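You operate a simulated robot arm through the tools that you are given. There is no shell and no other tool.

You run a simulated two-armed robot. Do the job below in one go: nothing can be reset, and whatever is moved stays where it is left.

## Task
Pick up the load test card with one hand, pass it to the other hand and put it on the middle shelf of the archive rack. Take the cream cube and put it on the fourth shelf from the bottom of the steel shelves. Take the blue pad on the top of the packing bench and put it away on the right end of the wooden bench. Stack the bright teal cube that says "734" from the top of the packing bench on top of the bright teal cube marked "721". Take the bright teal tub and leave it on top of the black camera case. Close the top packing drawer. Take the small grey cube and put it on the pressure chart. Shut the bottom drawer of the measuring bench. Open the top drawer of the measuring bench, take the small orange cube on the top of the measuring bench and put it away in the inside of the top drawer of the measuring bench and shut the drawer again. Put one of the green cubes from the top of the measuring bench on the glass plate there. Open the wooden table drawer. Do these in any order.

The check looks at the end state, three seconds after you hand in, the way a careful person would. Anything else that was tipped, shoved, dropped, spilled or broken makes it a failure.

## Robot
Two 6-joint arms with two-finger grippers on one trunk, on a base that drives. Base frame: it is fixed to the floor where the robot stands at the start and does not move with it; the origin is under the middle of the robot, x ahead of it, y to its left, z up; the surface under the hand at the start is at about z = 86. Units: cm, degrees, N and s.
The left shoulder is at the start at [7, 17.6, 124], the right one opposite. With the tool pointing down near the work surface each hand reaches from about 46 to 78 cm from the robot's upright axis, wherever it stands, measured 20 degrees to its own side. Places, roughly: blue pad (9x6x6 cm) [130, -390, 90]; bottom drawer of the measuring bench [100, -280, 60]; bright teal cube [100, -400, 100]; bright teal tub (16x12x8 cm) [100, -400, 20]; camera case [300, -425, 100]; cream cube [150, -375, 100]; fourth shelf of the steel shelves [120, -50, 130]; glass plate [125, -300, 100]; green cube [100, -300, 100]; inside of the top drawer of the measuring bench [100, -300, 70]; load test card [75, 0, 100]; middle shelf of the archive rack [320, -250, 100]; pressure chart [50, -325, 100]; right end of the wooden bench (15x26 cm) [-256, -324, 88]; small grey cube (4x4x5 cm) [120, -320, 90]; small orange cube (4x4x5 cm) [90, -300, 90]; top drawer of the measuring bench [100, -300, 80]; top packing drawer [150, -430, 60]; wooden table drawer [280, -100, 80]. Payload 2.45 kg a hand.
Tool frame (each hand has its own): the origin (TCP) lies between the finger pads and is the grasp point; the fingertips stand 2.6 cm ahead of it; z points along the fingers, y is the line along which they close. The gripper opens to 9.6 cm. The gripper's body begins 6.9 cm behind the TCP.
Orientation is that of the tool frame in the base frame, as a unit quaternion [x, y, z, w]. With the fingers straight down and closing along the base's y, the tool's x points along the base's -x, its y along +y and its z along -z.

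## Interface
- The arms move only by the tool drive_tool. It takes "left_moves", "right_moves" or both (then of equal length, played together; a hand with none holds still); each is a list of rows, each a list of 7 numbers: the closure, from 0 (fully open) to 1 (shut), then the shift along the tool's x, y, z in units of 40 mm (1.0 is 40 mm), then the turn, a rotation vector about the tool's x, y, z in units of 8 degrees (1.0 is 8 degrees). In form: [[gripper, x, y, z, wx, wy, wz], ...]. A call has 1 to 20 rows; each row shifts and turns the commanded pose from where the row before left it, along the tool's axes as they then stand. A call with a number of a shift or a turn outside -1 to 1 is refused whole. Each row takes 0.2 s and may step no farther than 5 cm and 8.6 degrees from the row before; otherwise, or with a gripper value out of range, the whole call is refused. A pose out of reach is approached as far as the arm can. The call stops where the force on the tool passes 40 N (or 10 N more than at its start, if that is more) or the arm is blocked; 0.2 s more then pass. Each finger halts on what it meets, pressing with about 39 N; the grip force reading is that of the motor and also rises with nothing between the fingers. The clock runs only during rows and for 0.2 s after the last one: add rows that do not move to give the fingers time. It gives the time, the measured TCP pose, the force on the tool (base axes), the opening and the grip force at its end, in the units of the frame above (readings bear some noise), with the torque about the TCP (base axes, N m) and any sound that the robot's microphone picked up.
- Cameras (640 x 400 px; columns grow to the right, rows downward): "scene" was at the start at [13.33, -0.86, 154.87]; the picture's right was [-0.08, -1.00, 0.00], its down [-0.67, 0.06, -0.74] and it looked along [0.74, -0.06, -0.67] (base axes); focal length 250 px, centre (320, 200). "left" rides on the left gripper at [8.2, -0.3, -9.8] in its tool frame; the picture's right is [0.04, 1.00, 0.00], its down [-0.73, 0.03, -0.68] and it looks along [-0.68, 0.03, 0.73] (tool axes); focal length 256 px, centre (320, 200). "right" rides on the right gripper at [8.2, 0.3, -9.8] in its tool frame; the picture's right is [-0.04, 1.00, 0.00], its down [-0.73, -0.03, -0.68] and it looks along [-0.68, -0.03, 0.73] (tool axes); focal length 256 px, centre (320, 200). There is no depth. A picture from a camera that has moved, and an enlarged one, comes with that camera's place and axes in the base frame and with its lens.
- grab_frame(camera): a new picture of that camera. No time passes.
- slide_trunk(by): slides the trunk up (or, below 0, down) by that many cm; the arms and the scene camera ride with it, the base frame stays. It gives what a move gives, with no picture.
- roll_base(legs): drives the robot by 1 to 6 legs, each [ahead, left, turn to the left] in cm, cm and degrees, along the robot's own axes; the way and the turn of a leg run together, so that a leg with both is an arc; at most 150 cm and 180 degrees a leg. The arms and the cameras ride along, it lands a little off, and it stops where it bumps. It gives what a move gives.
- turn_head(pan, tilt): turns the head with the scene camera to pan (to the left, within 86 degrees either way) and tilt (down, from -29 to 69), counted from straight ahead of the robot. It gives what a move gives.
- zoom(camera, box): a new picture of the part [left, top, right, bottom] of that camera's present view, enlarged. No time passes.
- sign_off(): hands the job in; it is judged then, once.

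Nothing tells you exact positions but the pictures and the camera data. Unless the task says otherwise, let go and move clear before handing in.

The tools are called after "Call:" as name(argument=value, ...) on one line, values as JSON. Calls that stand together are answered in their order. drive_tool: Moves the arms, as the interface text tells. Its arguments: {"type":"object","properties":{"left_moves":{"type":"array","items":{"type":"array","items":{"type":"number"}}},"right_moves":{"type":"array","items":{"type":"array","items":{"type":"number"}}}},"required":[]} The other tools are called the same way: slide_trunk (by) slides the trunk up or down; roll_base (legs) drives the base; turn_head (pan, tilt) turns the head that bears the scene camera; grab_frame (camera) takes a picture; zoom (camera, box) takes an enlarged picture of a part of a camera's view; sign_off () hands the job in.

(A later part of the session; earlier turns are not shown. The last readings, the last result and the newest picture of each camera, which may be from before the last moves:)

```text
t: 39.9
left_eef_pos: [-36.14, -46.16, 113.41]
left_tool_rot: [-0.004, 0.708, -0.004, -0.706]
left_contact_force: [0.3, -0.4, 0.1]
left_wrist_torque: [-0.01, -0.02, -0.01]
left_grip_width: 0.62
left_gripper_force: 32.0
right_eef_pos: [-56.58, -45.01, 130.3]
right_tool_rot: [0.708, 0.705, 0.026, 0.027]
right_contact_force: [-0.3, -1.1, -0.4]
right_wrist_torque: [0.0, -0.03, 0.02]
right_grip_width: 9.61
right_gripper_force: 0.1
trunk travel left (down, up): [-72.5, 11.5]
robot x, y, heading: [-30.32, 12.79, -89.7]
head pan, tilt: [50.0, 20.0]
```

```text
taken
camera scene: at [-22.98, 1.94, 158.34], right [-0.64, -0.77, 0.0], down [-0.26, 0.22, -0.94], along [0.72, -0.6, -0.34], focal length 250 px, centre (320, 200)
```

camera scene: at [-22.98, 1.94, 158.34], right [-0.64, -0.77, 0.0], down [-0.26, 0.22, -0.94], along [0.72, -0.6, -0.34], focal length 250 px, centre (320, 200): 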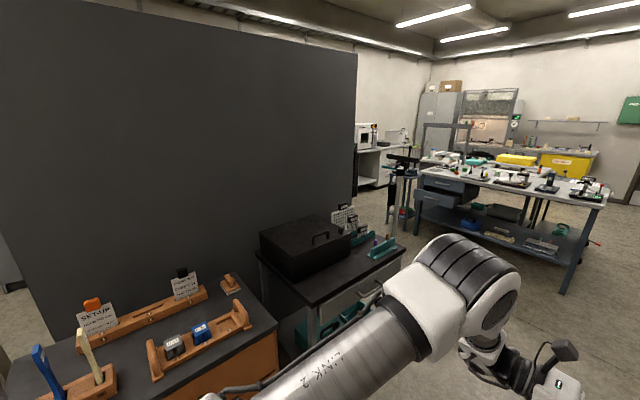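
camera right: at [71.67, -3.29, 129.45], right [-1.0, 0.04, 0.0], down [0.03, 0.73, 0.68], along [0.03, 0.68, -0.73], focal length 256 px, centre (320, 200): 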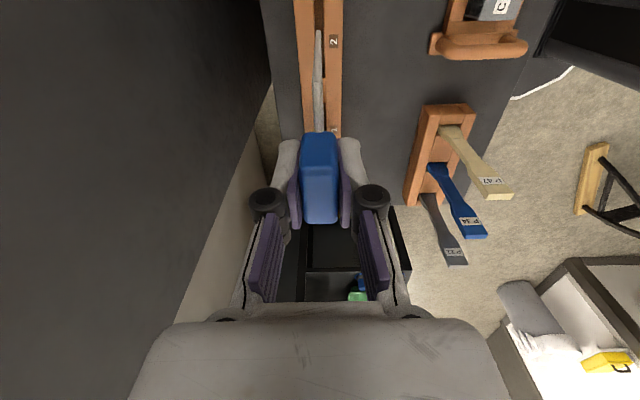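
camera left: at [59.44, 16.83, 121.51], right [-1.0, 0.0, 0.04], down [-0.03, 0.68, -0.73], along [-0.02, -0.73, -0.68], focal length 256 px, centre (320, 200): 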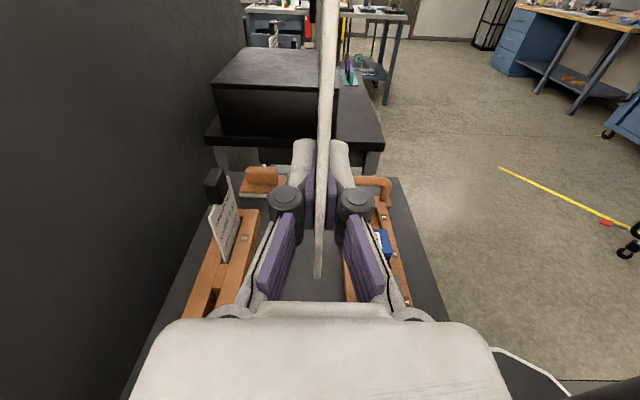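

I see the bench with grey-blue drawers (likely the measuring bench) ahead and other stations beyond the partition. Drive forward and look around more.

Call:
roll_base(legs=[[120, 0, 0]])

Call:
grab_frame(camera="scene")

Call:
turn_head(pan=86, tilt=15)

Call:
grab_frame(camera="scene")

Call:
turn_head(pan=-40, tilt=20)

Call:
grab_frame(camera="scene")

Call:
turn_head(pan=10, tilt=25)

Call:
grab_frame(camera="scene")

```text
t: 45.9
left_eef_pos: [-33.5, -164.98, 113.38]
left_tool_rot: [-0.009, 0.707, -0.009, -0.707]
left_contact_force: [-0.3, 0.2, 0.1]
left_wrist_torque: [-0.03, -0.03, -0.03]
left_grip_width: 0.58
left_gripper_force: 32.0
right_eef_pos: [-54.15, -164.23, 130.34]
right_tool_rot: [0.704, 0.71, 0.025, 0.027]
right_contact_force: [0.1, 0.3, -0.1]
right_wrist_torque: [0.02, -0.03, 0.01]
right_grip_width: 9.6
right_gripper_force: 0.1
trunk travel left (down, up): [-72.5, 11.5]
robot x, y, heading: [-28.34, -105.42, -89.0]
head pan, tilt: [50.0, 20.0]
```

```text
taken
camera scene: at [-21.07, -116.83, 158.34], right [-0.63, -0.78, 0.0], down [-0.27, 0.21, -0.94], along [0.73, -0.59, -0.34], focal length 250 px, centre (320, 200)
```

scene: 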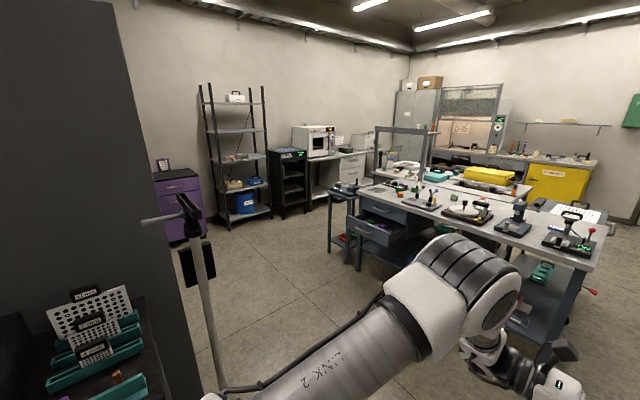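

```text
t: 46.9
left_eef_pos: [-33.5, -165.02, 113.4]
left_tool_rot: [0.008, -0.707, 0.008, 0.707]
left_contact_force: [0.1, -0.5, 0.3]
left_wrist_torque: [0.01, 0.01, 0.0]
left_grip_width: 0.6
left_gripper_force: 31.9
right_eef_pos: [-54.06, -164.26, 130.36]
right_tool_rot: [0.703, 0.71, 0.026, 0.027]
right_contact_force: [-0.5, 0.1, 1.3]
right_wrist_torque: [0.01, 0.0, -0.02]
right_grip_width: 9.62
right_gripper_force: 0.1
trunk travel left (down, up): [-72.5, 11.5]
robot x, y, heading: [-28.43, -105.2, -89.0]
head pan, tilt: [85.9, 15.0]
```

```text
taken
camera scene: at [-19.01, -111.5, 159.15], right [-0.05, -1.0, 0.0], down [-0.26, 0.01, -0.97], along [0.96, -0.05, -0.26], focal length 250 px, centre (320, 200)
```

scene: 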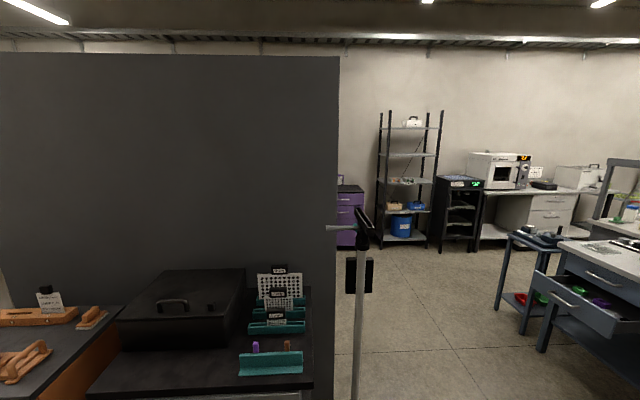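

```text
t: 49.0
left_eef_pos: [-33.54, -164.96, 113.31]
left_tool_rot: [0.009, -0.707, 0.009, 0.707]
left_contact_force: [-0.9, -0.2, -0.5]
left_wrist_torque: [0.01, 0.0, -0.03]
left_grip_width: 0.6
left_gripper_force: 31.9
right_eef_pos: [-54.11, -164.21, 130.25]
right_tool_rot: [0.704, 0.71, 0.026, 0.027]
right_contact_force: [0.3, -0.1, 0.4]
right_wrist_torque: [-0.02, 0.01, 0.01]
right_grip_width: 9.59
right_gripper_force: 0.1
trunk travel left (down, up): [-72.5, 11.5]
robot x, y, heading: [-28.45, -105.4, -88.7]
head pan, tilt: [-40.0, 20.0]
```

```text
taken
camera scene: at [-34.16, -118.3, 158.34], right [-0.78, 0.63, 0.0], down [0.21, 0.27, -0.94], along [-0.59, -0.73, -0.34], focal length 250 px, centre (320, 200)
```

scene: 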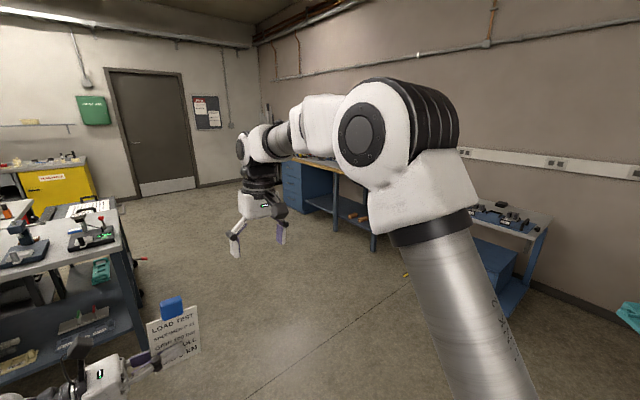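

```text
t: 50.2
left_eef_pos: [-33.48, -165.03, 113.4]
left_tool_rot: [0.009, -0.707, 0.009, 0.707]
left_contact_force: [-0.3, 0.5, -1.0]
left_wrist_torque: [0.02, 0.04, -0.02]
left_grip_width: 0.58
left_gripper_force: 31.8
right_eef_pos: [-54.11, -164.33, 130.27]
right_tool_rot: [0.703, 0.71, 0.026, 0.027]
right_contact_force: [-0.2, 0.8, 0.4]
right_wrist_torque: [-0.01, 0.0, -0.02]
right_grip_width: 9.61
right_gripper_force: 0.1
trunk travel left (down, up): [-72.5, 11.5]
robot x, y, heading: [-27.98, -105.85, -88.8]
head pan, tilt: [10.0, 25.0]
```

```text
taken
camera scene: at [-26.55, -120.08, 157.53], right [-0.98, -0.19, 0.0], down [-0.08, 0.41, -0.91], along [0.18, -0.89, -0.42], focal length 250 px, centre (320, 200)
```

scene: 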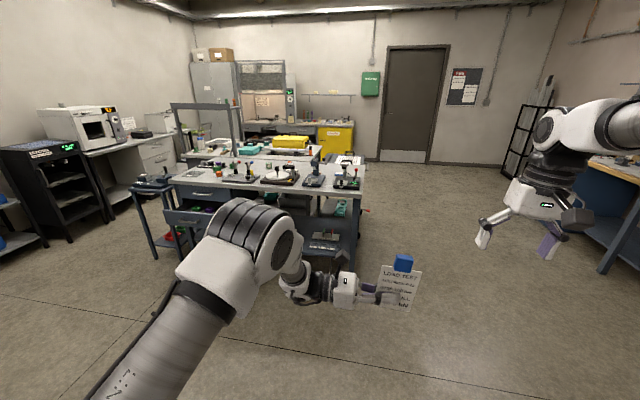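

The tall open shelf unit near (316, −249) must be the archive rack (its third of five shelves is about z = 95–100). I'll drive via the aisle between the partition and the measuring bench.

Call:
roll_base(legs=[[50, 0, 0], [0, 0, 89], [0, -45, 0]])

Call:
turn_head(pan=0, tilt=25)

Call:
grab_frame(camera="scene")

Call:
turn_head(pan=-50, tilt=35)

Call:
grab_frame(camera="scene")

```text
t: 59.2
left_eef_pos: [32.6, -206.27, 113.43]
left_tool_rot: [0.503, -0.497, 0.503, 0.497]
left_contact_force: [-1.1, 0.5, -0.7]
left_wrist_torque: [0.03, 0.01, 0.01]
left_grip_width: 0.59
left_gripper_force: 32.0
right_eef_pos: [31.58, -226.62, 130.44]
right_tool_rot: [0.001, 0.999, 0.037, 0.001]
right_contact_force: [-0.5, 0.0, -0.5]
right_wrist_torque: [0.0, 0.04, -0.02]
right_grip_width: 9.58
right_gripper_force: 0.1
trunk travel left (down, up): [-72.5, 11.5]
robot x, y, heading: [-26.07, -200.52, 0.8]
head pan, tilt: [10.0, 25.0]
```

```text
t: 60.0
left_eef_pos: [32.62, -206.18, 113.34]
left_tool_rot: [0.504, -0.497, 0.503, 0.496]
left_contact_force: [0.3, -0.4, 0.9]
left_wrist_torque: [0.03, 0.0, -0.02]
left_grip_width: 0.62
left_gripper_force: 31.3
right_eef_pos: [31.64, -226.83, 130.28]
right_tool_rot: [0.0, 0.999, 0.038, 0.001]
right_contact_force: [-0.5, 0.3, 0.0]
right_wrist_torque: [-0.01, 0.01, 0.01]
right_grip_width: 9.62
right_gripper_force: 0.1
trunk travel left (down, up): [-72.5, 11.5]
robot x, y, heading: [-26.65, -200.31, 0.7]
head pan, tilt: [0.0, 25.0]
```

```text
taken
camera scene: at [-12.39, -200.52, 157.53], right [0.01, -1.0, 0.0], down [-0.42, 0.0, -0.91], along [0.91, 0.01, -0.42], focal length 250 px, centre (320, 200)
```

scene: 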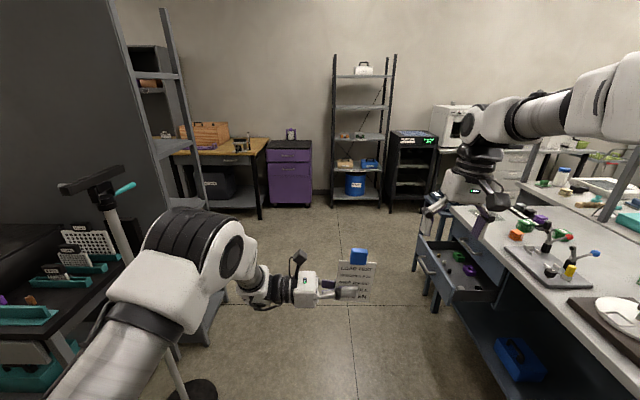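

```text
t: 61.1
left_eef_pos: [32.6, -206.23, 113.36]
left_tool_rot: [0.504, -0.497, 0.503, 0.496]
left_contact_force: [0.0, 0.8, -0.7]
left_wrist_torque: [-0.01, 0.0, -0.01]
left_grip_width: 0.6
left_gripper_force: 31.8
right_eef_pos: [31.61, -226.77, 130.28]
right_tool_rot: [0.0, 0.999, 0.038, 0.001]
right_contact_force: [0.4, 0.1, -0.6]
right_wrist_torque: [0.02, 0.01, -0.03]
right_grip_width: 9.58
right_gripper_force: 0.1
trunk travel left (down, up): [-72.5, 11.5]
robot x, y, heading: [-27.13, -200.58, 0.4]
head pan, tilt: [-50.0, 35.0]
```

```text
taken
camera scene: at [-15.87, -207.25, 155.95], right [-0.76, -0.65, 0.0], down [-0.37, 0.44, -0.82], along [0.53, -0.62, -0.57], focal length 250 px, centre (320, 200)
```

scene: 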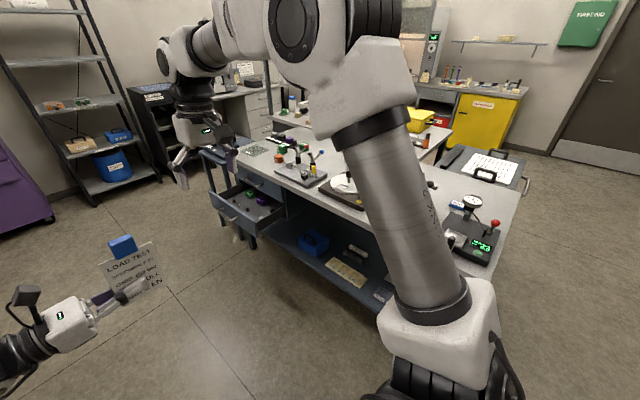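

Call:
turn_head(pan=0, tilt=20)

Call:
zoom(camera="scene", box=[300, 40, 460, 240])

Call:
zoom(camera="scene", box=[100, 60, 340, 240])

Call:
zoom(camera="scene", box=[400, 100, 640, 340])

```text
t: 62.3
left_eef_pos: [32.5, -206.18, 113.36]
left_tool_rot: [0.503, -0.497, 0.503, 0.497]
left_contact_force: [-0.6, 0.3, -0.7]
left_wrist_torque: [-0.03, 0.01, 0.01]
left_grip_width: 0.62
left_gripper_force: 32.0
right_eef_pos: [31.64, -226.78, 130.22]
right_tool_rot: [0.001, 0.999, 0.037, 0.001]
right_contact_force: [0.7, -0.1, -1.0]
right_wrist_torque: [0.01, 0.03, -0.03]
right_grip_width: 9.6
right_gripper_force: 0.2
trunk travel left (down, up): [-72.5, 11.5]
robot x, y, heading: [-26.61, -200.38, 0.4]
head pan, tilt: [0.0, 20.0]
```

```text
2.00 times, centred on (380, 140) of scene
camera zoom: at [-12.29, -200.47, 158.33], right [0.01, -1.0, 0.0], down [-0.34, 0.0, -0.94], along [0.94, 0.01, -0.34], focal length 500 px, centre (200, 320)
```

zoom: 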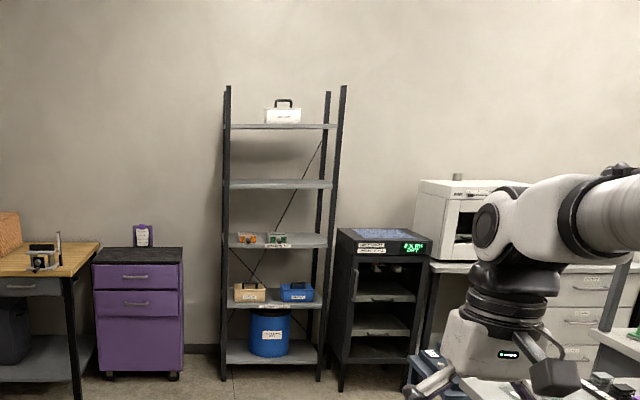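

```text
2.22 times, centred on (220, 150) of scene
camera zoom: at [-12.29, -200.47, 158.33], right [0.01, -1.0, 0.0], down [-0.34, 0.0, -0.94], along [0.94, 0.01, -0.34], focal length 556 px, centre (542, 311)
```

zoom: 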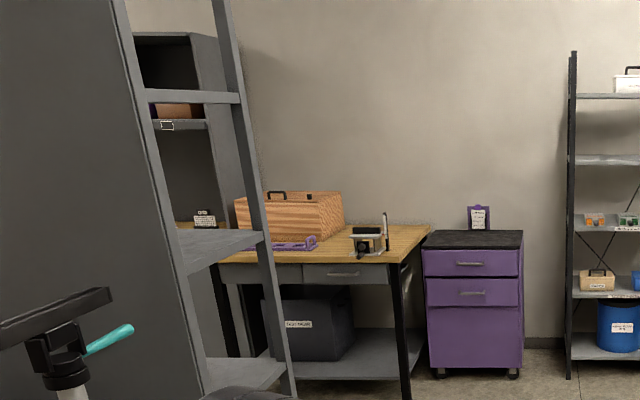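

```text
1.67 times, centred on (520, 220) of scene
camera zoom: at [-12.29, -200.47, 158.33], right [0.01, -1.0, 0.0], down [-0.34, 0.0, -0.94], along [0.94, 0.01, -0.34], focal length 417 px, centre (-13, 167)
```

zoom: 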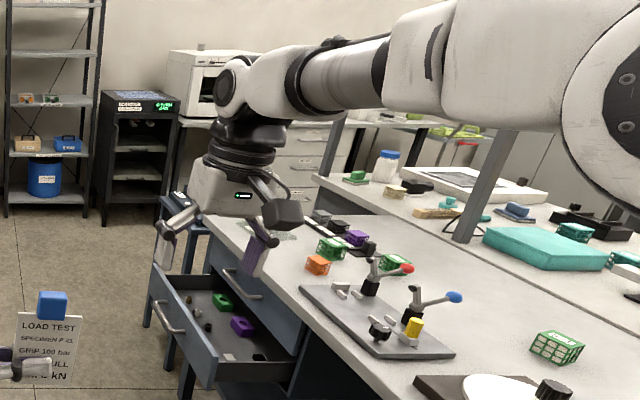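

The rack's middle shelf (third of five, z ≈ 96) holds small orange/green items on its left part, and its right part looks free. I'll drive closer.

Call:
roll_base(legs=[[150, 0, 0], [85, 0, 0]])

Call:
turn_head(pan=-25, tilt=25)

Call:
grab_frame(camera="scene")

Call:
turn_head(pan=60, tilt=20)

Call:
grab_frame(camera="scene")

Call:
turn_head(pan=-80, tilt=30)

Call:
grab_frame(camera="scene")

```text
t: 74.0
left_eef_pos: [270.36, -204.41, 113.38]
left_tool_rot: [0.503, -0.497, 0.503, 0.496]
left_contact_force: [-0.4, -0.3, -1.5]
left_wrist_torque: [-0.01, -0.01, 0.0]
left_grip_width: 0.61
left_gripper_force: 32.0
right_eef_pos: [269.37, -225.07, 130.37]
right_tool_rot: [0.0, 0.999, 0.038, 0.0]
right_contact_force: [0.1, -0.2, 0.3]
right_wrist_torque: [-0.04, -0.01, -0.03]
right_grip_width: 9.59
right_gripper_force: 0.1
trunk travel left (down, up): [-72.5, 11.5]
robot x, y, heading: [211.69, -198.88, 0.5]
head pan, tilt: [0.0, 20.0]
```

```text
t: 74.9
left_eef_pos: [270.49, -204.47, 113.38]
left_tool_rot: [0.504, -0.496, 0.504, 0.496]
left_contact_force: [-0.2, -0.8, -0.5]
left_wrist_torque: [0.03, 0.0, -0.02]
left_grip_width: 0.61
left_gripper_force: 32.2
right_eef_pos: [269.47, -225.07, 130.25]
right_tool_rot: [0.0, 0.999, 0.038, 0.001]
right_contact_force: [0.2, -0.2, 0.2]
right_wrist_torque: [0.0, -0.04, 0.03]
right_grip_width: 9.57
right_gripper_force: 0.1
trunk travel left (down, up): [-72.5, 11.5]
robot x, y, heading: [210.95, -199.42, 0.8]
head pan, tilt: [-25.0, 25.0]
```

```text
taken
camera scene: at [224.7, -202.76, 157.53], right [-0.41, -0.91, 0.0], down [-0.39, 0.17, -0.91], along [0.83, -0.37, -0.42], focal length 250 px, centre (320, 200)
```

scene: 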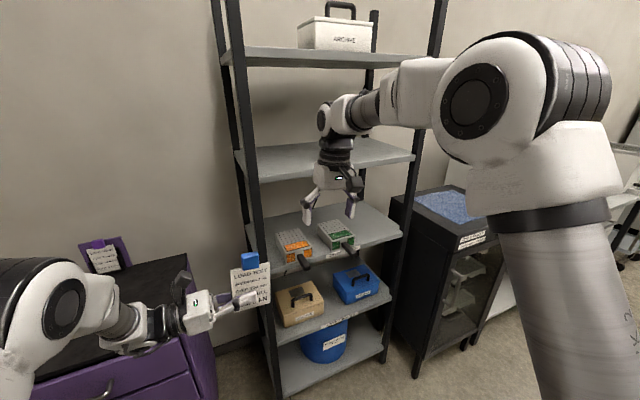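

```text
t: 76.5
left_eef_pos: [270.47, -204.42, 113.44]
left_tool_rot: [0.504, -0.496, 0.504, 0.496]
left_contact_force: [-0.3, -0.2, -0.3]
left_wrist_torque: [0.02, -0.03, 0.02]
left_grip_width: 0.61
left_gripper_force: 32.2
right_eef_pos: [269.59, -225.0, 130.34]
right_tool_rot: [0.0, 0.999, 0.037, 0.0]
right_contact_force: [0.2, -0.1, 0.1]
right_wrist_torque: [-0.02, 0.02, -0.04]
right_grip_width: 9.59
right_gripper_force: 0.0
trunk travel left (down, up): [-72.5, 11.5]
robot x, y, heading: [211.28, -199.16, 0.6]
head pan, tilt: [60.0, 20.0]
```

```text
taken
camera scene: at [220.86, -190.86, 158.34], right [0.87, -0.49, 0.0], down [-0.17, -0.3, -0.94], along [0.46, 0.82, -0.34], focal length 250 px, centre (320, 200)
```

scene: 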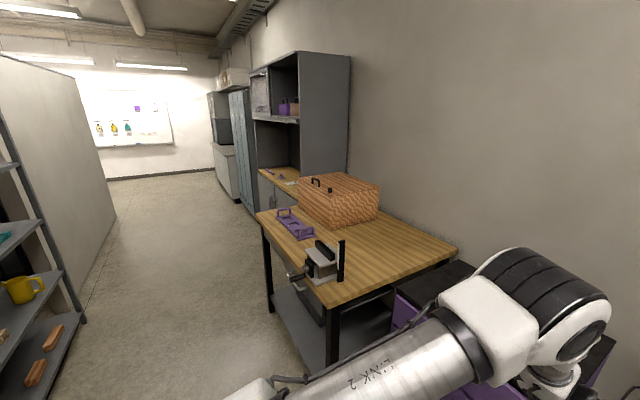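

```text
t: 78.7
left_eef_pos: [270.54, -204.51, 113.26]
left_tool_rot: [0.504, -0.496, 0.504, 0.496]
left_contact_force: [-0.6, 0.1, 0.5]
left_wrist_torque: [0.02, 0.02, 0.0]
left_grip_width: 0.61
left_gripper_force: 32.3
right_eef_pos: [269.51, -225.17, 130.26]
right_tool_rot: [0.0, 0.999, 0.037, 0.001]
right_contact_force: [-0.1, 0.3, 0.1]
right_wrist_torque: [0.0, -0.01, 0.01]
right_grip_width: 9.59
right_gripper_force: 0.1
trunk travel left (down, up): [-72.5, 11.5]
robot x, y, heading: [211.45, -198.67, 0.8]
head pan, tilt: [-80.0, 30.0]
```

```text
taken
camera scene: at [217.98, -207.87, 156.73], right [-0.98, -0.19, 0.0], down [-0.09, 0.49, -0.87], along [0.16, -0.85, -0.5], focal length 250 px, centre (320, 200)
```

scene: 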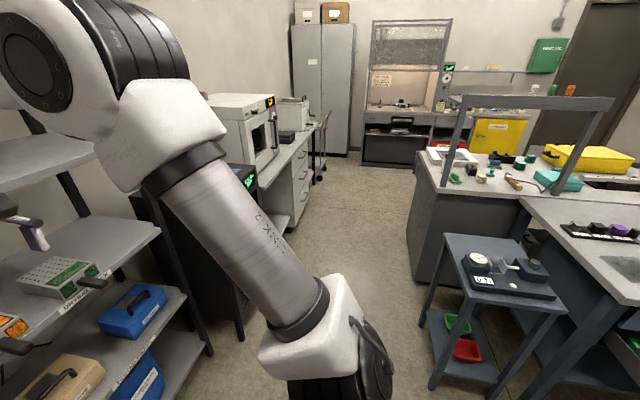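

The green box occupies shelf y ≈ −252 and left; the right quarter of the middle shelf is free. I'll re-orient the left hand (card flat-ish, pointing forward and 40° down), then sidestep to line up.

Call:
drive_tool(left_moves=[[1, 0, 0, 0, 0, -1, 0], [1, 0, 0, 0, 0, -1, 0], [1, 0, 0, 0, 0, -1, 0], [1, 0, 0, 0, 0, -1, 0], [1, 0, 0, 0, 0, -1, 0], [1, 0, 0, 0, 0, -1, 0], [1, 0, 0, 0, 0, -1, 0], [1, 0, 0, 0, 0, -1, 0], [1, 0, 0, 0, 0, -1, 0], [1, 0, 0, 0, 0, -1, 0], [1, 0, 0, 0, 0, -1, 0], [1, 0, 0, 0, 0, -0.25, 0]])

Call:
drive_tool(left_moves=[[1, 0, 0, 0, 1, 0, 0], [1, 0, 0, 0, 1, 0, 0], [1, 0, 0, 0, 1, 0, 0], [1, 0, 0, 0, 1, 0, 0], [1, 0, 0, 0, 1, 0, 0], [1, 0, 0, 0, 1, 0, 0], [1, 0, 0, 0, 0.25, 0, 0]])

Call:
turn_head(pan=0, tilt=40)

Call:
grab_frame(camera="scene")

Call:
grab_frame(camera="left")

```text
t: 81.3
left_eef_pos: [277.33, -195.12, 114.81]
left_tool_rot: [0.721, -0.693, 0.006, 0.007]
left_contact_force: [-0.1, -0.5, -0.4]
left_wrist_torque: [0.02, 0.0, 0.04]
left_grip_width: 0.61
left_gripper_force: 31.7
left hand out of reach, approached as far as the arm can: row 7, 8, 9, 10, 11, 12
right_eef_pos: [269.65, -225.14, 130.5]
right_tool_rot: [0.0, 0.999, 0.037, 0.001]
right_contact_force: [-0.9, 0.1, 0.0]
right_wrist_torque: [0.0, 0.02, -0.03]
right_grip_width: 9.6
right_gripper_force: 0.1
trunk travel left (down, up): [-72.5, 11.5]
robot x, y, heading: [211.16, -198.9, 0.7]
head pan, tilt: [-80.0, 30.0]
```

```text
t: 82.1
left_eef_pos: [278.26, -190.94, 105.63]
left_tool_rot: [0.718, -0.686, 0.087, -0.073]
left_contact_force: [-0.4, -0.8, 0.9]
left_wrist_torque: [0.02, 0.02, -0.02]
left_grip_width: 0.61
left_gripper_force: 32.3
left hand out of reach, approached as far as the arm can: row 1, 2, 3, 4
right_eef_pos: [269.59, -225.03, 130.4]
right_tool_rot: [0.0, 0.999, 0.037, 0.001]
right_contact_force: [-0.5, 0.0, 0.4]
right_wrist_torque: [0.0, -0.03, -0.04]
right_grip_width: 9.63
right_gripper_force: 0.0
trunk travel left (down, up): [-72.5, 11.5]
robot x, y, heading: [211.16, -198.77, 0.6]
head pan, tilt: [-80.0, 30.0]
stopped in row 4 (left hand): the arm was blocked; the commanded pose is now the measured one
```

```text
t: 83.6
left_eef_pos: [278.15, -191.1, 105.69]
left_tool_rot: [0.718, -0.686, 0.088, -0.076]
left_contact_force: [0.0, 0.0, -1.1]
left_wrist_torque: [0.03, 0.01, 0.0]
left_grip_width: 0.6
left_gripper_force: 31.3
right_eef_pos: [269.58, -225.0, 130.44]
right_tool_rot: [0.0, 0.999, 0.038, 0.001]
right_contact_force: [0.2, 0.4, -0.2]
right_wrist_torque: [0.0, 0.0, -0.04]
right_grip_width: 9.61
right_gripper_force: 0.0
trunk travel left (down, up): [-72.5, 11.5]
robot x, y, heading: [211.18, -198.68, 0.6]
head pan, tilt: [0.0, 40.0]
```

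```text
taken
camera scene: at [224.8, -198.89, 155.2], right [0.01, -1.0, 0.0], down [-0.64, -0.01, -0.77], along [0.77, 0.01, -0.64], focal length 250 px, centre (320, 200)
```

scene: 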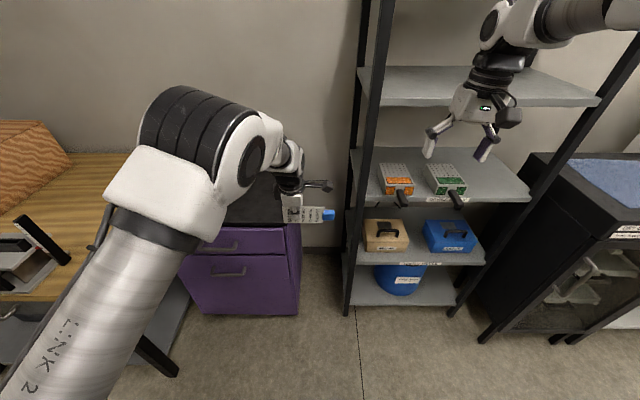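

```text
taken
camera left: at [276.67, -199.04, 115.54], right [-0.97, -0.09, -0.23], down [-0.22, 0.74, 0.64], along [0.11, 0.67, -0.74], focal length 256 px, centre (320, 200)
```

left: 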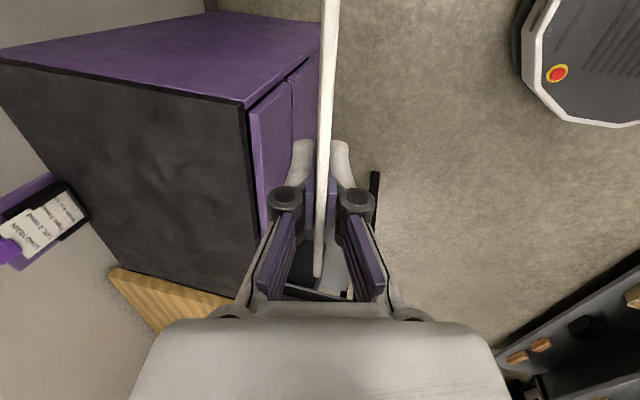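

The left wrist ran out of range this close to the centre line. I'll sidestep right so the left hand can work further to its own side, and pull the right hand in.

Call:
roll_base(legs=[[0, -78, 0]])

Call:
drive_tool(right_moves=[[0, 0.8, -0.3, -0.2, 0, 0, 0], [0, 0.8, -0.3, -0.2, 0, 0, 0], [0, 0.4, -0.3, 0, 0, 0, 0]], left_moves=[[1, -0.9, 0, 0, 0, 0, 0], [1, -0.9, 0, 0, 0, 0, 0], [1, -0.9, 0, 0, 0, 0, 0]])

Call:
grab_frame(camera="scene")

Call:
grab_frame(camera="left")

```text
t: 87.8
left_eef_pos: [278.96, -268.81, 105.67]
left_tool_rot: [0.715, -0.689, 0.088, -0.074]
left_contact_force: [-0.3, 0.8, -0.8]
left_wrist_torque: [0.03, -0.01, -0.01]
left_grip_width: 0.59
left_gripper_force: 32.2
right_eef_pos: [269.82, -302.74, 130.39]
right_tool_rot: [0.005, 0.999, 0.036, 0.001]
right_contact_force: [1.1, 0.0, -0.2]
right_wrist_torque: [0.0, 0.02, -0.01]
right_grip_width: 9.61
right_gripper_force: 0.0
trunk travel left (down, up): [-72.5, 11.5]
robot x, y, heading: [211.99, -276.2, 0.2]
head pan, tilt: [0.0, 40.0]
```

```text
t: 88.6
left_eef_pos: [278.55, -257.84, 105.47]
left_tool_rot: [0.715, -0.689, 0.089, -0.075]
left_contact_force: [-0.3, -0.5, -0.9]
left_wrist_torque: [-0.02, 0.01, 0.01]
left_grip_width: 0.56
left_gripper_force: 32.3
right_eef_pos: [261.83, -306.36, 131.75]
right_tool_rot: [0.005, 0.999, 0.038, 0.001]
right_contact_force: [-0.1, 0.3, -0.4]
right_wrist_torque: [-0.01, 0.0, 0.03]
right_grip_width: 9.6
right_gripper_force: 0.0
trunk travel left (down, up): [-72.5, 11.5]
robot x, y, heading: [212.13, -276.24, 0.0]
head pan, tilt: [0.0, 40.0]
```

```text
taken
camera scene: at [225.38, -276.09, 155.19], right [0.0, -1.0, 0.0], down [-0.64, 0.0, -0.77], along [0.77, 0.0, -0.64], focal length 250 px, centre (320, 200)
```

scene: 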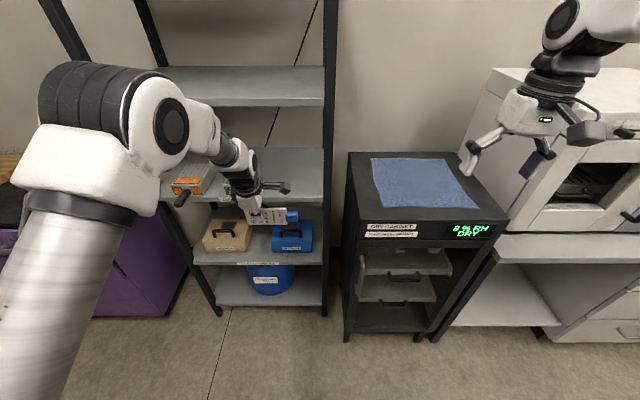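

```text
taken
camera left: at [276.77, -265.91, 115.26], right [-0.97, -0.08, -0.23], down [-0.21, 0.74, 0.64], along [0.12, 0.67, -0.74], focal length 256 px, centre (320, 200)
```

left: 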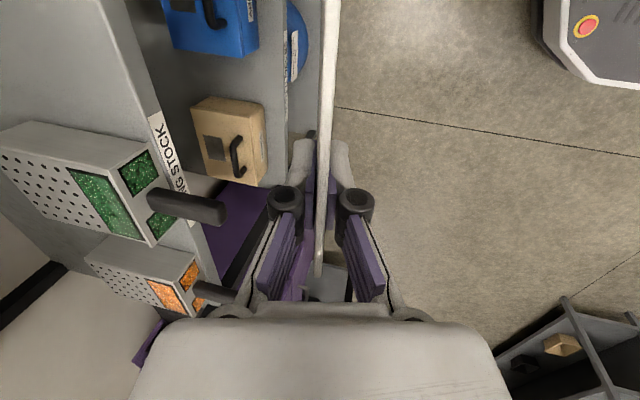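

Clear view: the rack's middle shelf right part is free. I'll pitch the left hand further forward and raise it above shelf level.

Call:
drive_tool(left_moves=[[1, 0, 0, -0.8, 0, 0, 0], [1, 0, 0, -0.8, 0, 0, 0], [1, 0, 0, 0, 1, 0, 0], [1, 0, 0, 0, 1, 0, 0], [1, 0, 0, 0, 1, 0, 0], [1, 0, 0, 0, 1, 0, 0], [1, 0, 0, 0, 0.6, 0, 0]])

Call:
grab_frame(camera="scene")

Call:
grab_frame(camera="left")

```text
t: 90.2
left_eef_pos: [276.95, -258.69, 111.55]
left_tool_rot: [0.681, -0.662, 0.239, -0.202]
left_contact_force: [-1.0, 0.0, -0.1]
left_wrist_torque: [0.0, 0.03, 0.02]
left_grip_width: 0.6
left_gripper_force: 32.5
left hand out of reach, approached as far as the arm can: row 5, 6, 7
right_eef_pos: [261.65, -306.37, 131.53]
right_tool_rot: [0.005, 0.999, 0.038, 0.001]
right_contact_force: [-0.7, 0.1, -1.2]
right_wrist_torque: [0.0, 0.0, -0.01]
right_grip_width: 9.61
right_gripper_force: 0.0
trunk travel left (down, up): [-72.5, 11.5]
robot x, y, heading: [211.76, -276.05, 0.2]
head pan, tilt: [0.0, 40.0]
```

```text
taken
camera scene: at [225.31, -276.13, 155.2], right [0.0, -1.0, 0.0], down [-0.64, 0.0, -0.77], along [0.77, 0.0, -0.64], focal length 250 px, centre (320, 200)
```

scene: 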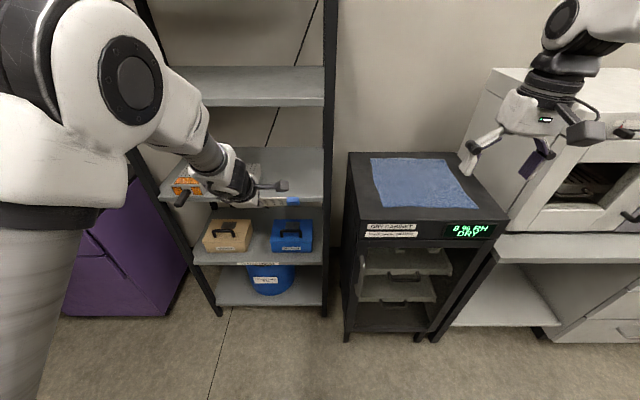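

```text
taken
camera left: at [271.52, -266.4, 120.17], right [-0.8, -0.08, -0.59], down [-0.43, 0.76, 0.49], along [0.41, 0.65, -0.65], focal length 256 px, centre (320, 200)
```

left: 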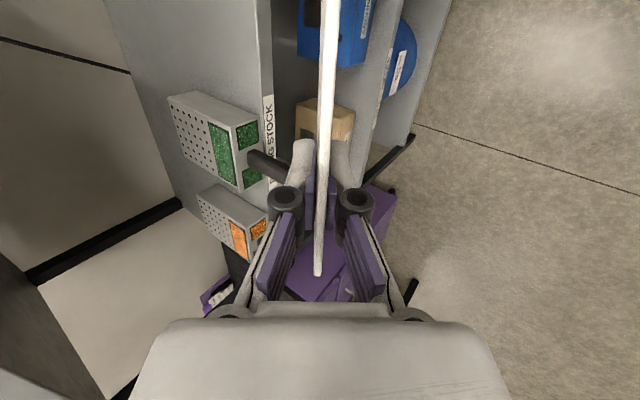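

The pitch is limited with the shoulder this high. I'll lower the trunk 20 cm so the arm reaches in more horizontally, then raise the hand again.

Call:
slide_trunk(by=-20)

Call:
drive_tool(left_moves=[[1, 0, -0.55, -0.75, 0, 0, 0], [1, 0, -0.55, -0.75, 0, 0, 0], [1, 0, -0.55, -0.75, 0, 0, 0], [1, 0, -0.55, -0.75, 0, 0, 0], [1, 0, -0.55, -0.75, 0, 0, 0], [1, 0, 0, 0, 0.8, 0, 0], [1, 0, 0, 0, 0.8, 0, 0]])

Call:
grab_frame(camera="scene")

Call:
grab_frame(camera="left")

```text
t: 92.4
left_eef_pos: [277.09, -258.71, 91.56]
left_tool_rot: [0.681, -0.662, 0.239, -0.202]
left_contact_force: [-0.3, 1.2, -1.0]
left_wrist_torque: [0.02, -0.03, -0.01]
left_grip_width: 0.59
left_gripper_force: 32.2
right_eef_pos: [261.73, -306.28, 111.71]
right_tool_rot: [0.004, 0.999, 0.037, 0.001]
right_contact_force: [0.2, -0.2, 0.8]
right_wrist_torque: [0.0, 0.0, 0.03]
right_grip_width: 9.6
right_gripper_force: 0.2
trunk travel left (down, up): [-52.5, 31.5]
robot x, y, heading: [212.14, -275.94, 0.1]
head pan, tilt: [0.0, 40.0]
```

```text
t: 94.0
left_eef_pos: [277.13, -257.68, 110.27]
left_tool_rot: [0.655, -0.631, 0.311, -0.276]
left_contact_force: [0.2, -0.3, 0.3]
left_wrist_torque: [-0.01, -0.02, 0.03]
left_grip_width: 0.57
left_gripper_force: 32.1
right_eef_pos: [261.69, -306.45, 111.61]
right_tool_rot: [0.004, 0.999, 0.037, 0.001]
right_contact_force: [0.5, 0.1, -0.2]
right_wrist_torque: [0.02, 0.0, -0.01]
right_grip_width: 9.59
right_gripper_force: 0.0
trunk travel left (down, up): [-52.5, 31.5]
robot x, y, heading: [211.63, -276.11, 0.0]
head pan, tilt: [0.0, 40.0]
```

```text
taken
camera scene: at [225.31, -276.13, 135.2], right [0.0, -1.0, 0.0], down [-0.64, 0.0, -0.77], along [0.77, 0.0, -0.64], focal length 250 px, centre (320, 200)
```

scene: 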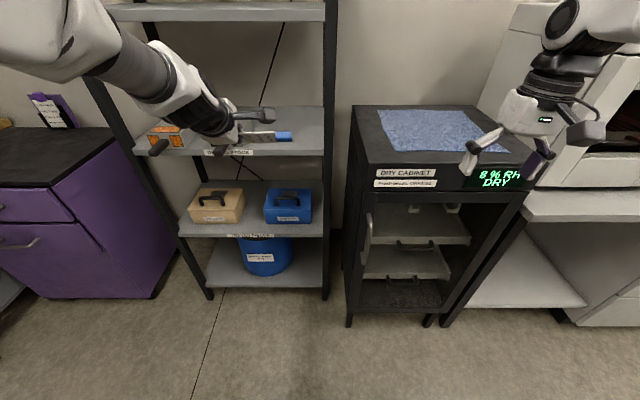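

```text
taken
camera left: at [269.96, -265.53, 117.4], right [-0.65, -0.09, -0.75], down [-0.54, 0.75, 0.38], along [0.53, 0.65, -0.54], focal length 256 px, centre (320, 200)
```

left: 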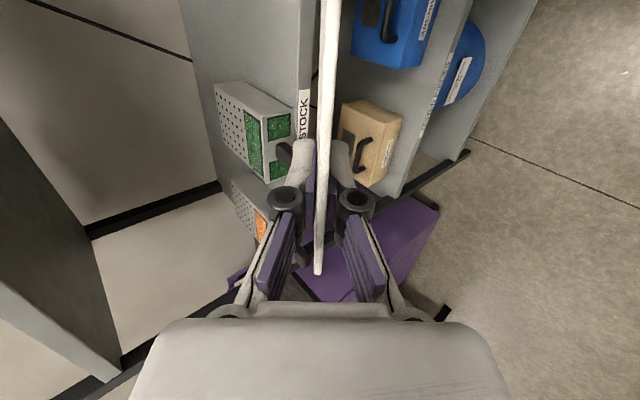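

Now the card is tilted about 40° down, facing the shelf. Lower it slightly, then drive in toward the free right part of the middle shelf.

Call:
drive_tool(left_moves=[[1, 0, 0.4, 0.35, 0, 0, 0], [1, 0, 0.4, 0.35, 0, 0, 0]])

Call:
roll_base(legs=[[24, -4, 0]])

Call:
grab_frame(camera="scene")

Call:
grab_frame(camera="left")

```text
t: 94.6
left_eef_pos: [277.13, -257.73, 105.84]
left_tool_rot: [0.654, -0.633, 0.31, -0.276]
left_contact_force: [-0.4, 0.0, -0.5]
left_wrist_torque: [0.02, -0.03, 0.02]
left_grip_width: 0.62
left_gripper_force: 32.4
right_eef_pos: [261.71, -306.48, 111.67]
right_tool_rot: [0.005, 0.999, 0.037, 0.001]
right_contact_force: [0.1, -0.1, 0.2]
right_wrist_torque: [0.01, 0.01, -0.02]
right_grip_width: 9.6
right_gripper_force: 0.1
trunk travel left (down, up): [-52.5, 31.5]
robot x, y, heading: [211.97, -276.21, 0.1]
head pan, tilt: [0.0, 40.0]
```

```text
t: 96.3
left_eef_pos: [300.9, -261.69, 105.9]
left_tool_rot: [0.654, -0.631, 0.311, -0.277]
left_contact_force: [0.0, 0.7, -0.1]
left_wrist_torque: [0.03, 0.02, -0.01]
left_grip_width: 0.61
left_gripper_force: 31.8
right_eef_pos: [285.42, -310.18, 111.64]
right_tool_rot: [0.004, 0.999, 0.038, 0.001]
right_contact_force: [-0.6, -0.3, -0.1]
right_wrist_torque: [0.02, -0.01, -0.03]
right_grip_width: 9.59
right_gripper_force: 0.1
trunk travel left (down, up): [-52.5, 31.5]
robot x, y, heading: [235.67, -279.98, 0.3]
head pan, tilt: [0.0, 40.0]
```

```text
taken
camera scene: at [249.04, -280.06, 135.2], right [0.0, -1.0, 0.0], down [-0.64, 0.0, -0.77], along [0.77, 0.0, -0.64], focal length 250 px, centre (320, 200)
```

scene: 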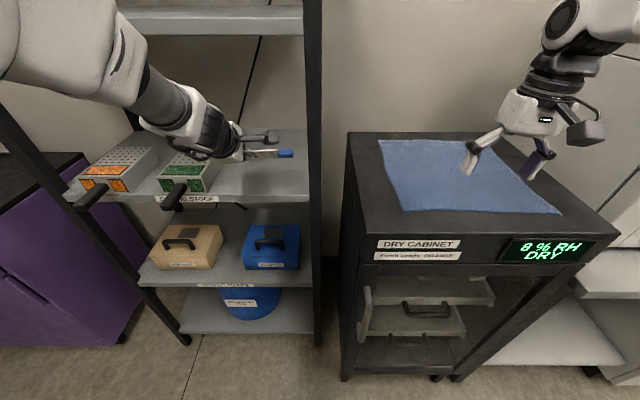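

```text
taken
camera left: at [293.66, -269.49, 113.08], right [-0.65, -0.09, -0.75], down [-0.54, 0.75, 0.38], along [0.53, 0.65, -0.54], focal length 256 px, centre (320, 200)
```

left: 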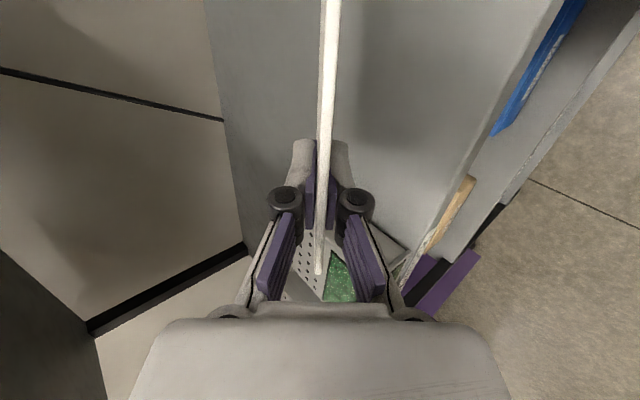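

Call:
drive_tool(left_moves=[[1, 0, -0.49, 0.567, 0, 0, 0], [1, 0, -0.49, 0.567, 0, 0, 0], [1, 0, -0.49, 0.567, 0, 0, 0], [1, 0, 0.19, 0.16, 0, 0, 0], [1, 0, 0.19, 0.16, 0, 0, 0]])

Call:
zoom(camera="scene", box=[140, 80, 340, 230])

Call:
grab_frame(camera="left")

```text
t: 97.5
left_eef_pos: [309.7, -261.69, 103.9]
left_tool_rot: [0.654, -0.632, 0.31, -0.276]
left_contact_force: [0.0, -1.1, -0.3]
left_wrist_torque: [0.01, 0.03, -0.03]
left_grip_width: 0.6
left_gripper_force: 32.0
right_eef_pos: [285.51, -310.26, 111.58]
right_tool_rot: [0.004, 0.999, 0.039, 0.002]
right_contact_force: [-0.3, -0.2, -0.6]
right_wrist_torque: [-0.02, -0.01, -0.02]
right_grip_width: 9.6
right_gripper_force: 0.0
trunk travel left (down, up): [-52.5, 31.5]
robot x, y, heading: [235.52, -280.07, 0.0]
head pan, tilt: [0.0, 40.0]
```

```text
2.67 times, centred on (240, 155) of scene
camera zoom: at [249.08, -280.06, 135.19], right [0.0, -1.0, 0.0], down [-0.64, 0.0, -0.77], along [0.77, 0.0, -0.64], focal length 667 px, centre (533, 320)
```

zoom: 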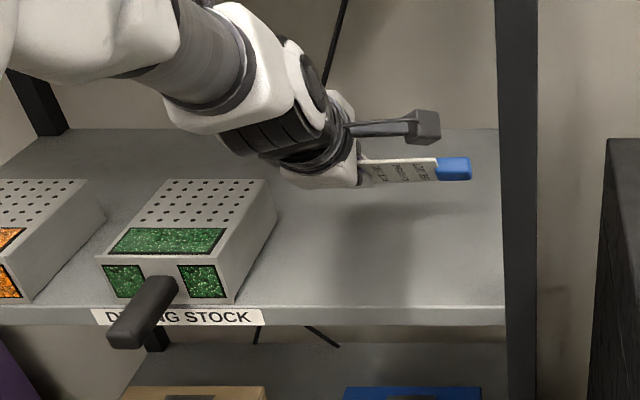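

```text
taken
camera left: at [302.59, -269.52, 111.08], right [-0.65, -0.09, -0.75], down [-0.54, 0.75, 0.38], along [0.53, 0.65, -0.54], focal length 256 px, centre (320, 200)
```

left: 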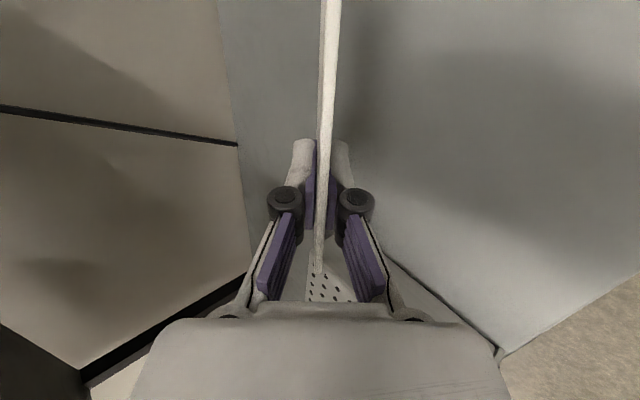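

Call:
drive_tool(left_moves=[[1, 0, 0.14, 0.12, 0, 0, 0], [1, 0, 0.14, 0.12, 0, 0, 0]])

Call:
grab_frame(camera="left")

```text
t: 98.1
left_eef_pos: [309.7, -261.76, 102.43]
left_tool_rot: [0.655, -0.631, 0.311, -0.275]
left_contact_force: [0.2, -0.2, -1.1]
left_wrist_torque: [0.0, -0.02, -0.01]
left_grip_width: 0.59
left_gripper_force: 32.5
right_eef_pos: [285.56, -310.28, 111.63]
right_tool_rot: [0.003, 0.999, 0.038, 0.001]
right_contact_force: [-0.4, -0.5, 0.6]
right_wrist_torque: [0.02, 0.02, 0.02]
right_grip_width: 9.61
right_gripper_force: 0.0
trunk travel left (down, up): [-52.5, 31.5]
robot x, y, heading: [235.35, -279.78, 0.1]
head pan, tilt: [0.0, 40.0]
```

```text
taken
camera left: at [302.57, -269.59, 109.6], right [-0.65, -0.09, -0.75], down [-0.54, 0.75, 0.38], along [0.53, 0.65, -0.54], focal length 256 px, centre (320, 200)
```

left: 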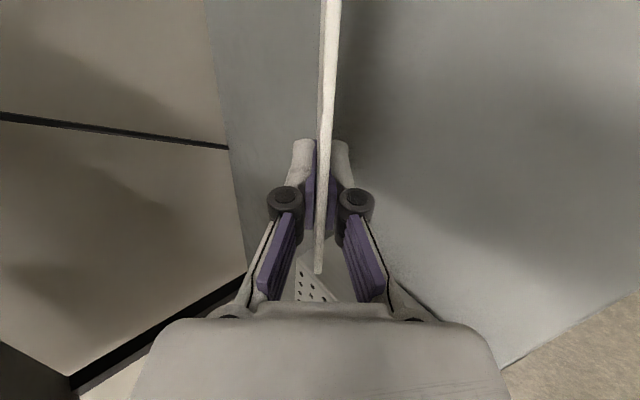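

Call:
drive_tool(left_moves=[[1, 0, 0.094, 0.082, 0, 0, 0], [1, 0, 0.094, 0.082, 0, 0, 0]])

Call:
zoom(camera="scene", box=[140, 80, 340, 230])

```text
t: 98.7
left_eef_pos: [309.75, -261.75, 101.53]
left_tool_rot: [0.655, -0.631, 0.31, -0.277]
left_contact_force: [0.5, -0.1, 0.3]
left_wrist_torque: [0.03, -0.02, -0.03]
left_grip_width: 0.59
left_gripper_force: 32.4
right_eef_pos: [285.36, -310.36, 111.65]
right_tool_rot: [0.004, 0.999, 0.037, 0.0]
right_contact_force: [-0.1, -0.3, 0.3]
right_wrist_torque: [0.02, 0.05, 0.02]
right_grip_width: 9.59
right_gripper_force: 0.1
trunk travel left (down, up): [-52.5, 31.5]
robot x, y, heading: [235.54, -279.88, 0.1]
head pan, tilt: [0.0, 40.0]
```

```text
2.67 times, centred on (240, 155) of scene
camera zoom: at [249.03, -280.06, 135.2], right [0.0, -1.0, 0.0], down [-0.64, 0.0, -0.77], along [0.77, 0.0, -0.64], focal length 667 px, centre (533, 320)
```

zoom: 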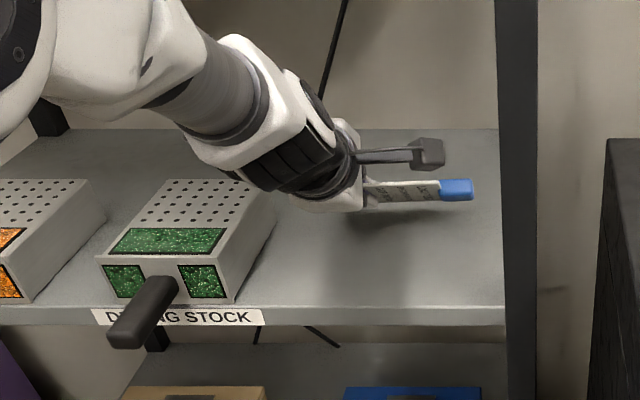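

Call:
drive_tool(left_moves=[[1, 0, 0.08, 0.07, 0, 0, 0], [1, 0, 0.08, 0.07, 0, 0, 0], [1, 0, 0, 0, 0, 0, 0]])

Call:
drive_tool(left_moves=[[1, 0, 0.08, 0.07, 0, 0, 0], [1, 0, 0, 0, 0, 0, 0]])

Call:
zoom(camera="scene", box=[140, 80, 340, 230])

```text
t: 99.5
left_eef_pos: [309.69, -261.93, 100.64]
left_tool_rot: [0.654, -0.631, 0.311, -0.278]
left_contact_force: [0.4, 0.3, -0.6]
left_wrist_torque: [0.03, -0.01, 0.01]
left_grip_width: 0.6
left_gripper_force: 31.7
right_eef_pos: [285.46, -310.31, 111.79]
right_tool_rot: [0.003, 0.999, 0.037, 0.001]
right_contact_force: [-0.9, -0.4, 0.6]
right_wrist_torque: [0.0, 0.03, 0.0]
right_grip_width: 9.59
right_gripper_force: 0.0
trunk travel left (down, up): [-52.5, 31.5]
robot x, y, heading: [235.72, -279.65, 0.1]
head pan, tilt: [0.0, 40.0]
```

```text
t: 100.1
left_eef_pos: [309.82, -261.92, 100.35]
left_tool_rot: [0.655, -0.631, 0.31, -0.277]
left_contact_force: [-0.4, 0.5, -0.5]
left_wrist_torque: [-0.02, 0.02, -0.02]
left_grip_width: 0.61
left_gripper_force: 32.3
right_eef_pos: [285.46, -310.25, 111.65]
right_tool_rot: [0.003, 0.999, 0.037, 0.001]
right_contact_force: [0.1, -0.4, 0.0]
right_wrist_torque: [0.01, 0.01, 0.03]
right_grip_width: 9.62
right_gripper_force: 0.0
trunk travel left (down, up): [-52.5, 31.5]
robot x, y, heading: [235.62, -280.03, 0.2]
head pan, tilt: [0.0, 40.0]
```

```text
2.67 times, centred on (240, 155) of scene
camera zoom: at [249.02, -280.06, 135.2], right [0.0, -1.0, 0.0], down [-0.64, 0.0, -0.77], along [0.77, 0.0, -0.64], focal length 667 px, centre (533, 320)
```

zoom: 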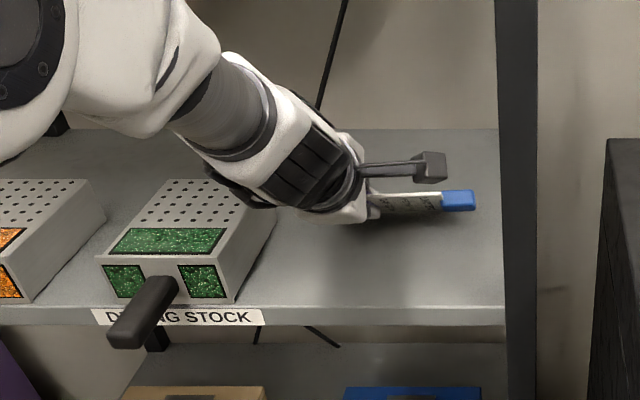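

Call:
drive_tool(left_moves=[[1, 0, 0.08, 0.07, 0, 0, 0], [1, 0, 0.08, 0.07, 0, 0, 0], [1, 0, 0, 0, 0, 0, 0]])

Call:
grab_frame(camera="left")

```text
t: 100.9
left_eef_pos: [309.61, -261.97, 99.76]
left_tool_rot: [0.654, -0.63, 0.312, -0.279]
left_contact_force: [7.0, 2.3, 22.0]
left_wrist_torque: [0.58, -1.17, -0.01]
left_grip_width: 0.61
left_gripper_force: 32.4
right_eef_pos: [285.4, -310.4, 111.67]
right_tool_rot: [0.004, 0.999, 0.038, 0.002]
right_contact_force: [0.4, -0.1, 0.5]
right_wrist_torque: [0.0, 0.0, -0.03]
right_grip_width: 9.56
right_gripper_force: 0.0
trunk travel left (down, up): [-52.5, 31.5]
robot x, y, heading: [235.77, -279.93, 0.4]
head pan, tilt: [0.0, 40.0]
```

```text
taken
camera left: at [302.47, -269.8, 106.9], right [-0.65, -0.09, -0.76], down [-0.54, 0.75, 0.38], along [0.53, 0.66, -0.54], focal length 256 px, centre (320, 200)
```

left: 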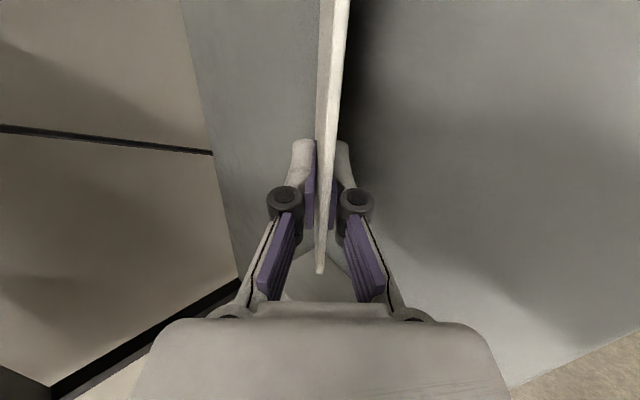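

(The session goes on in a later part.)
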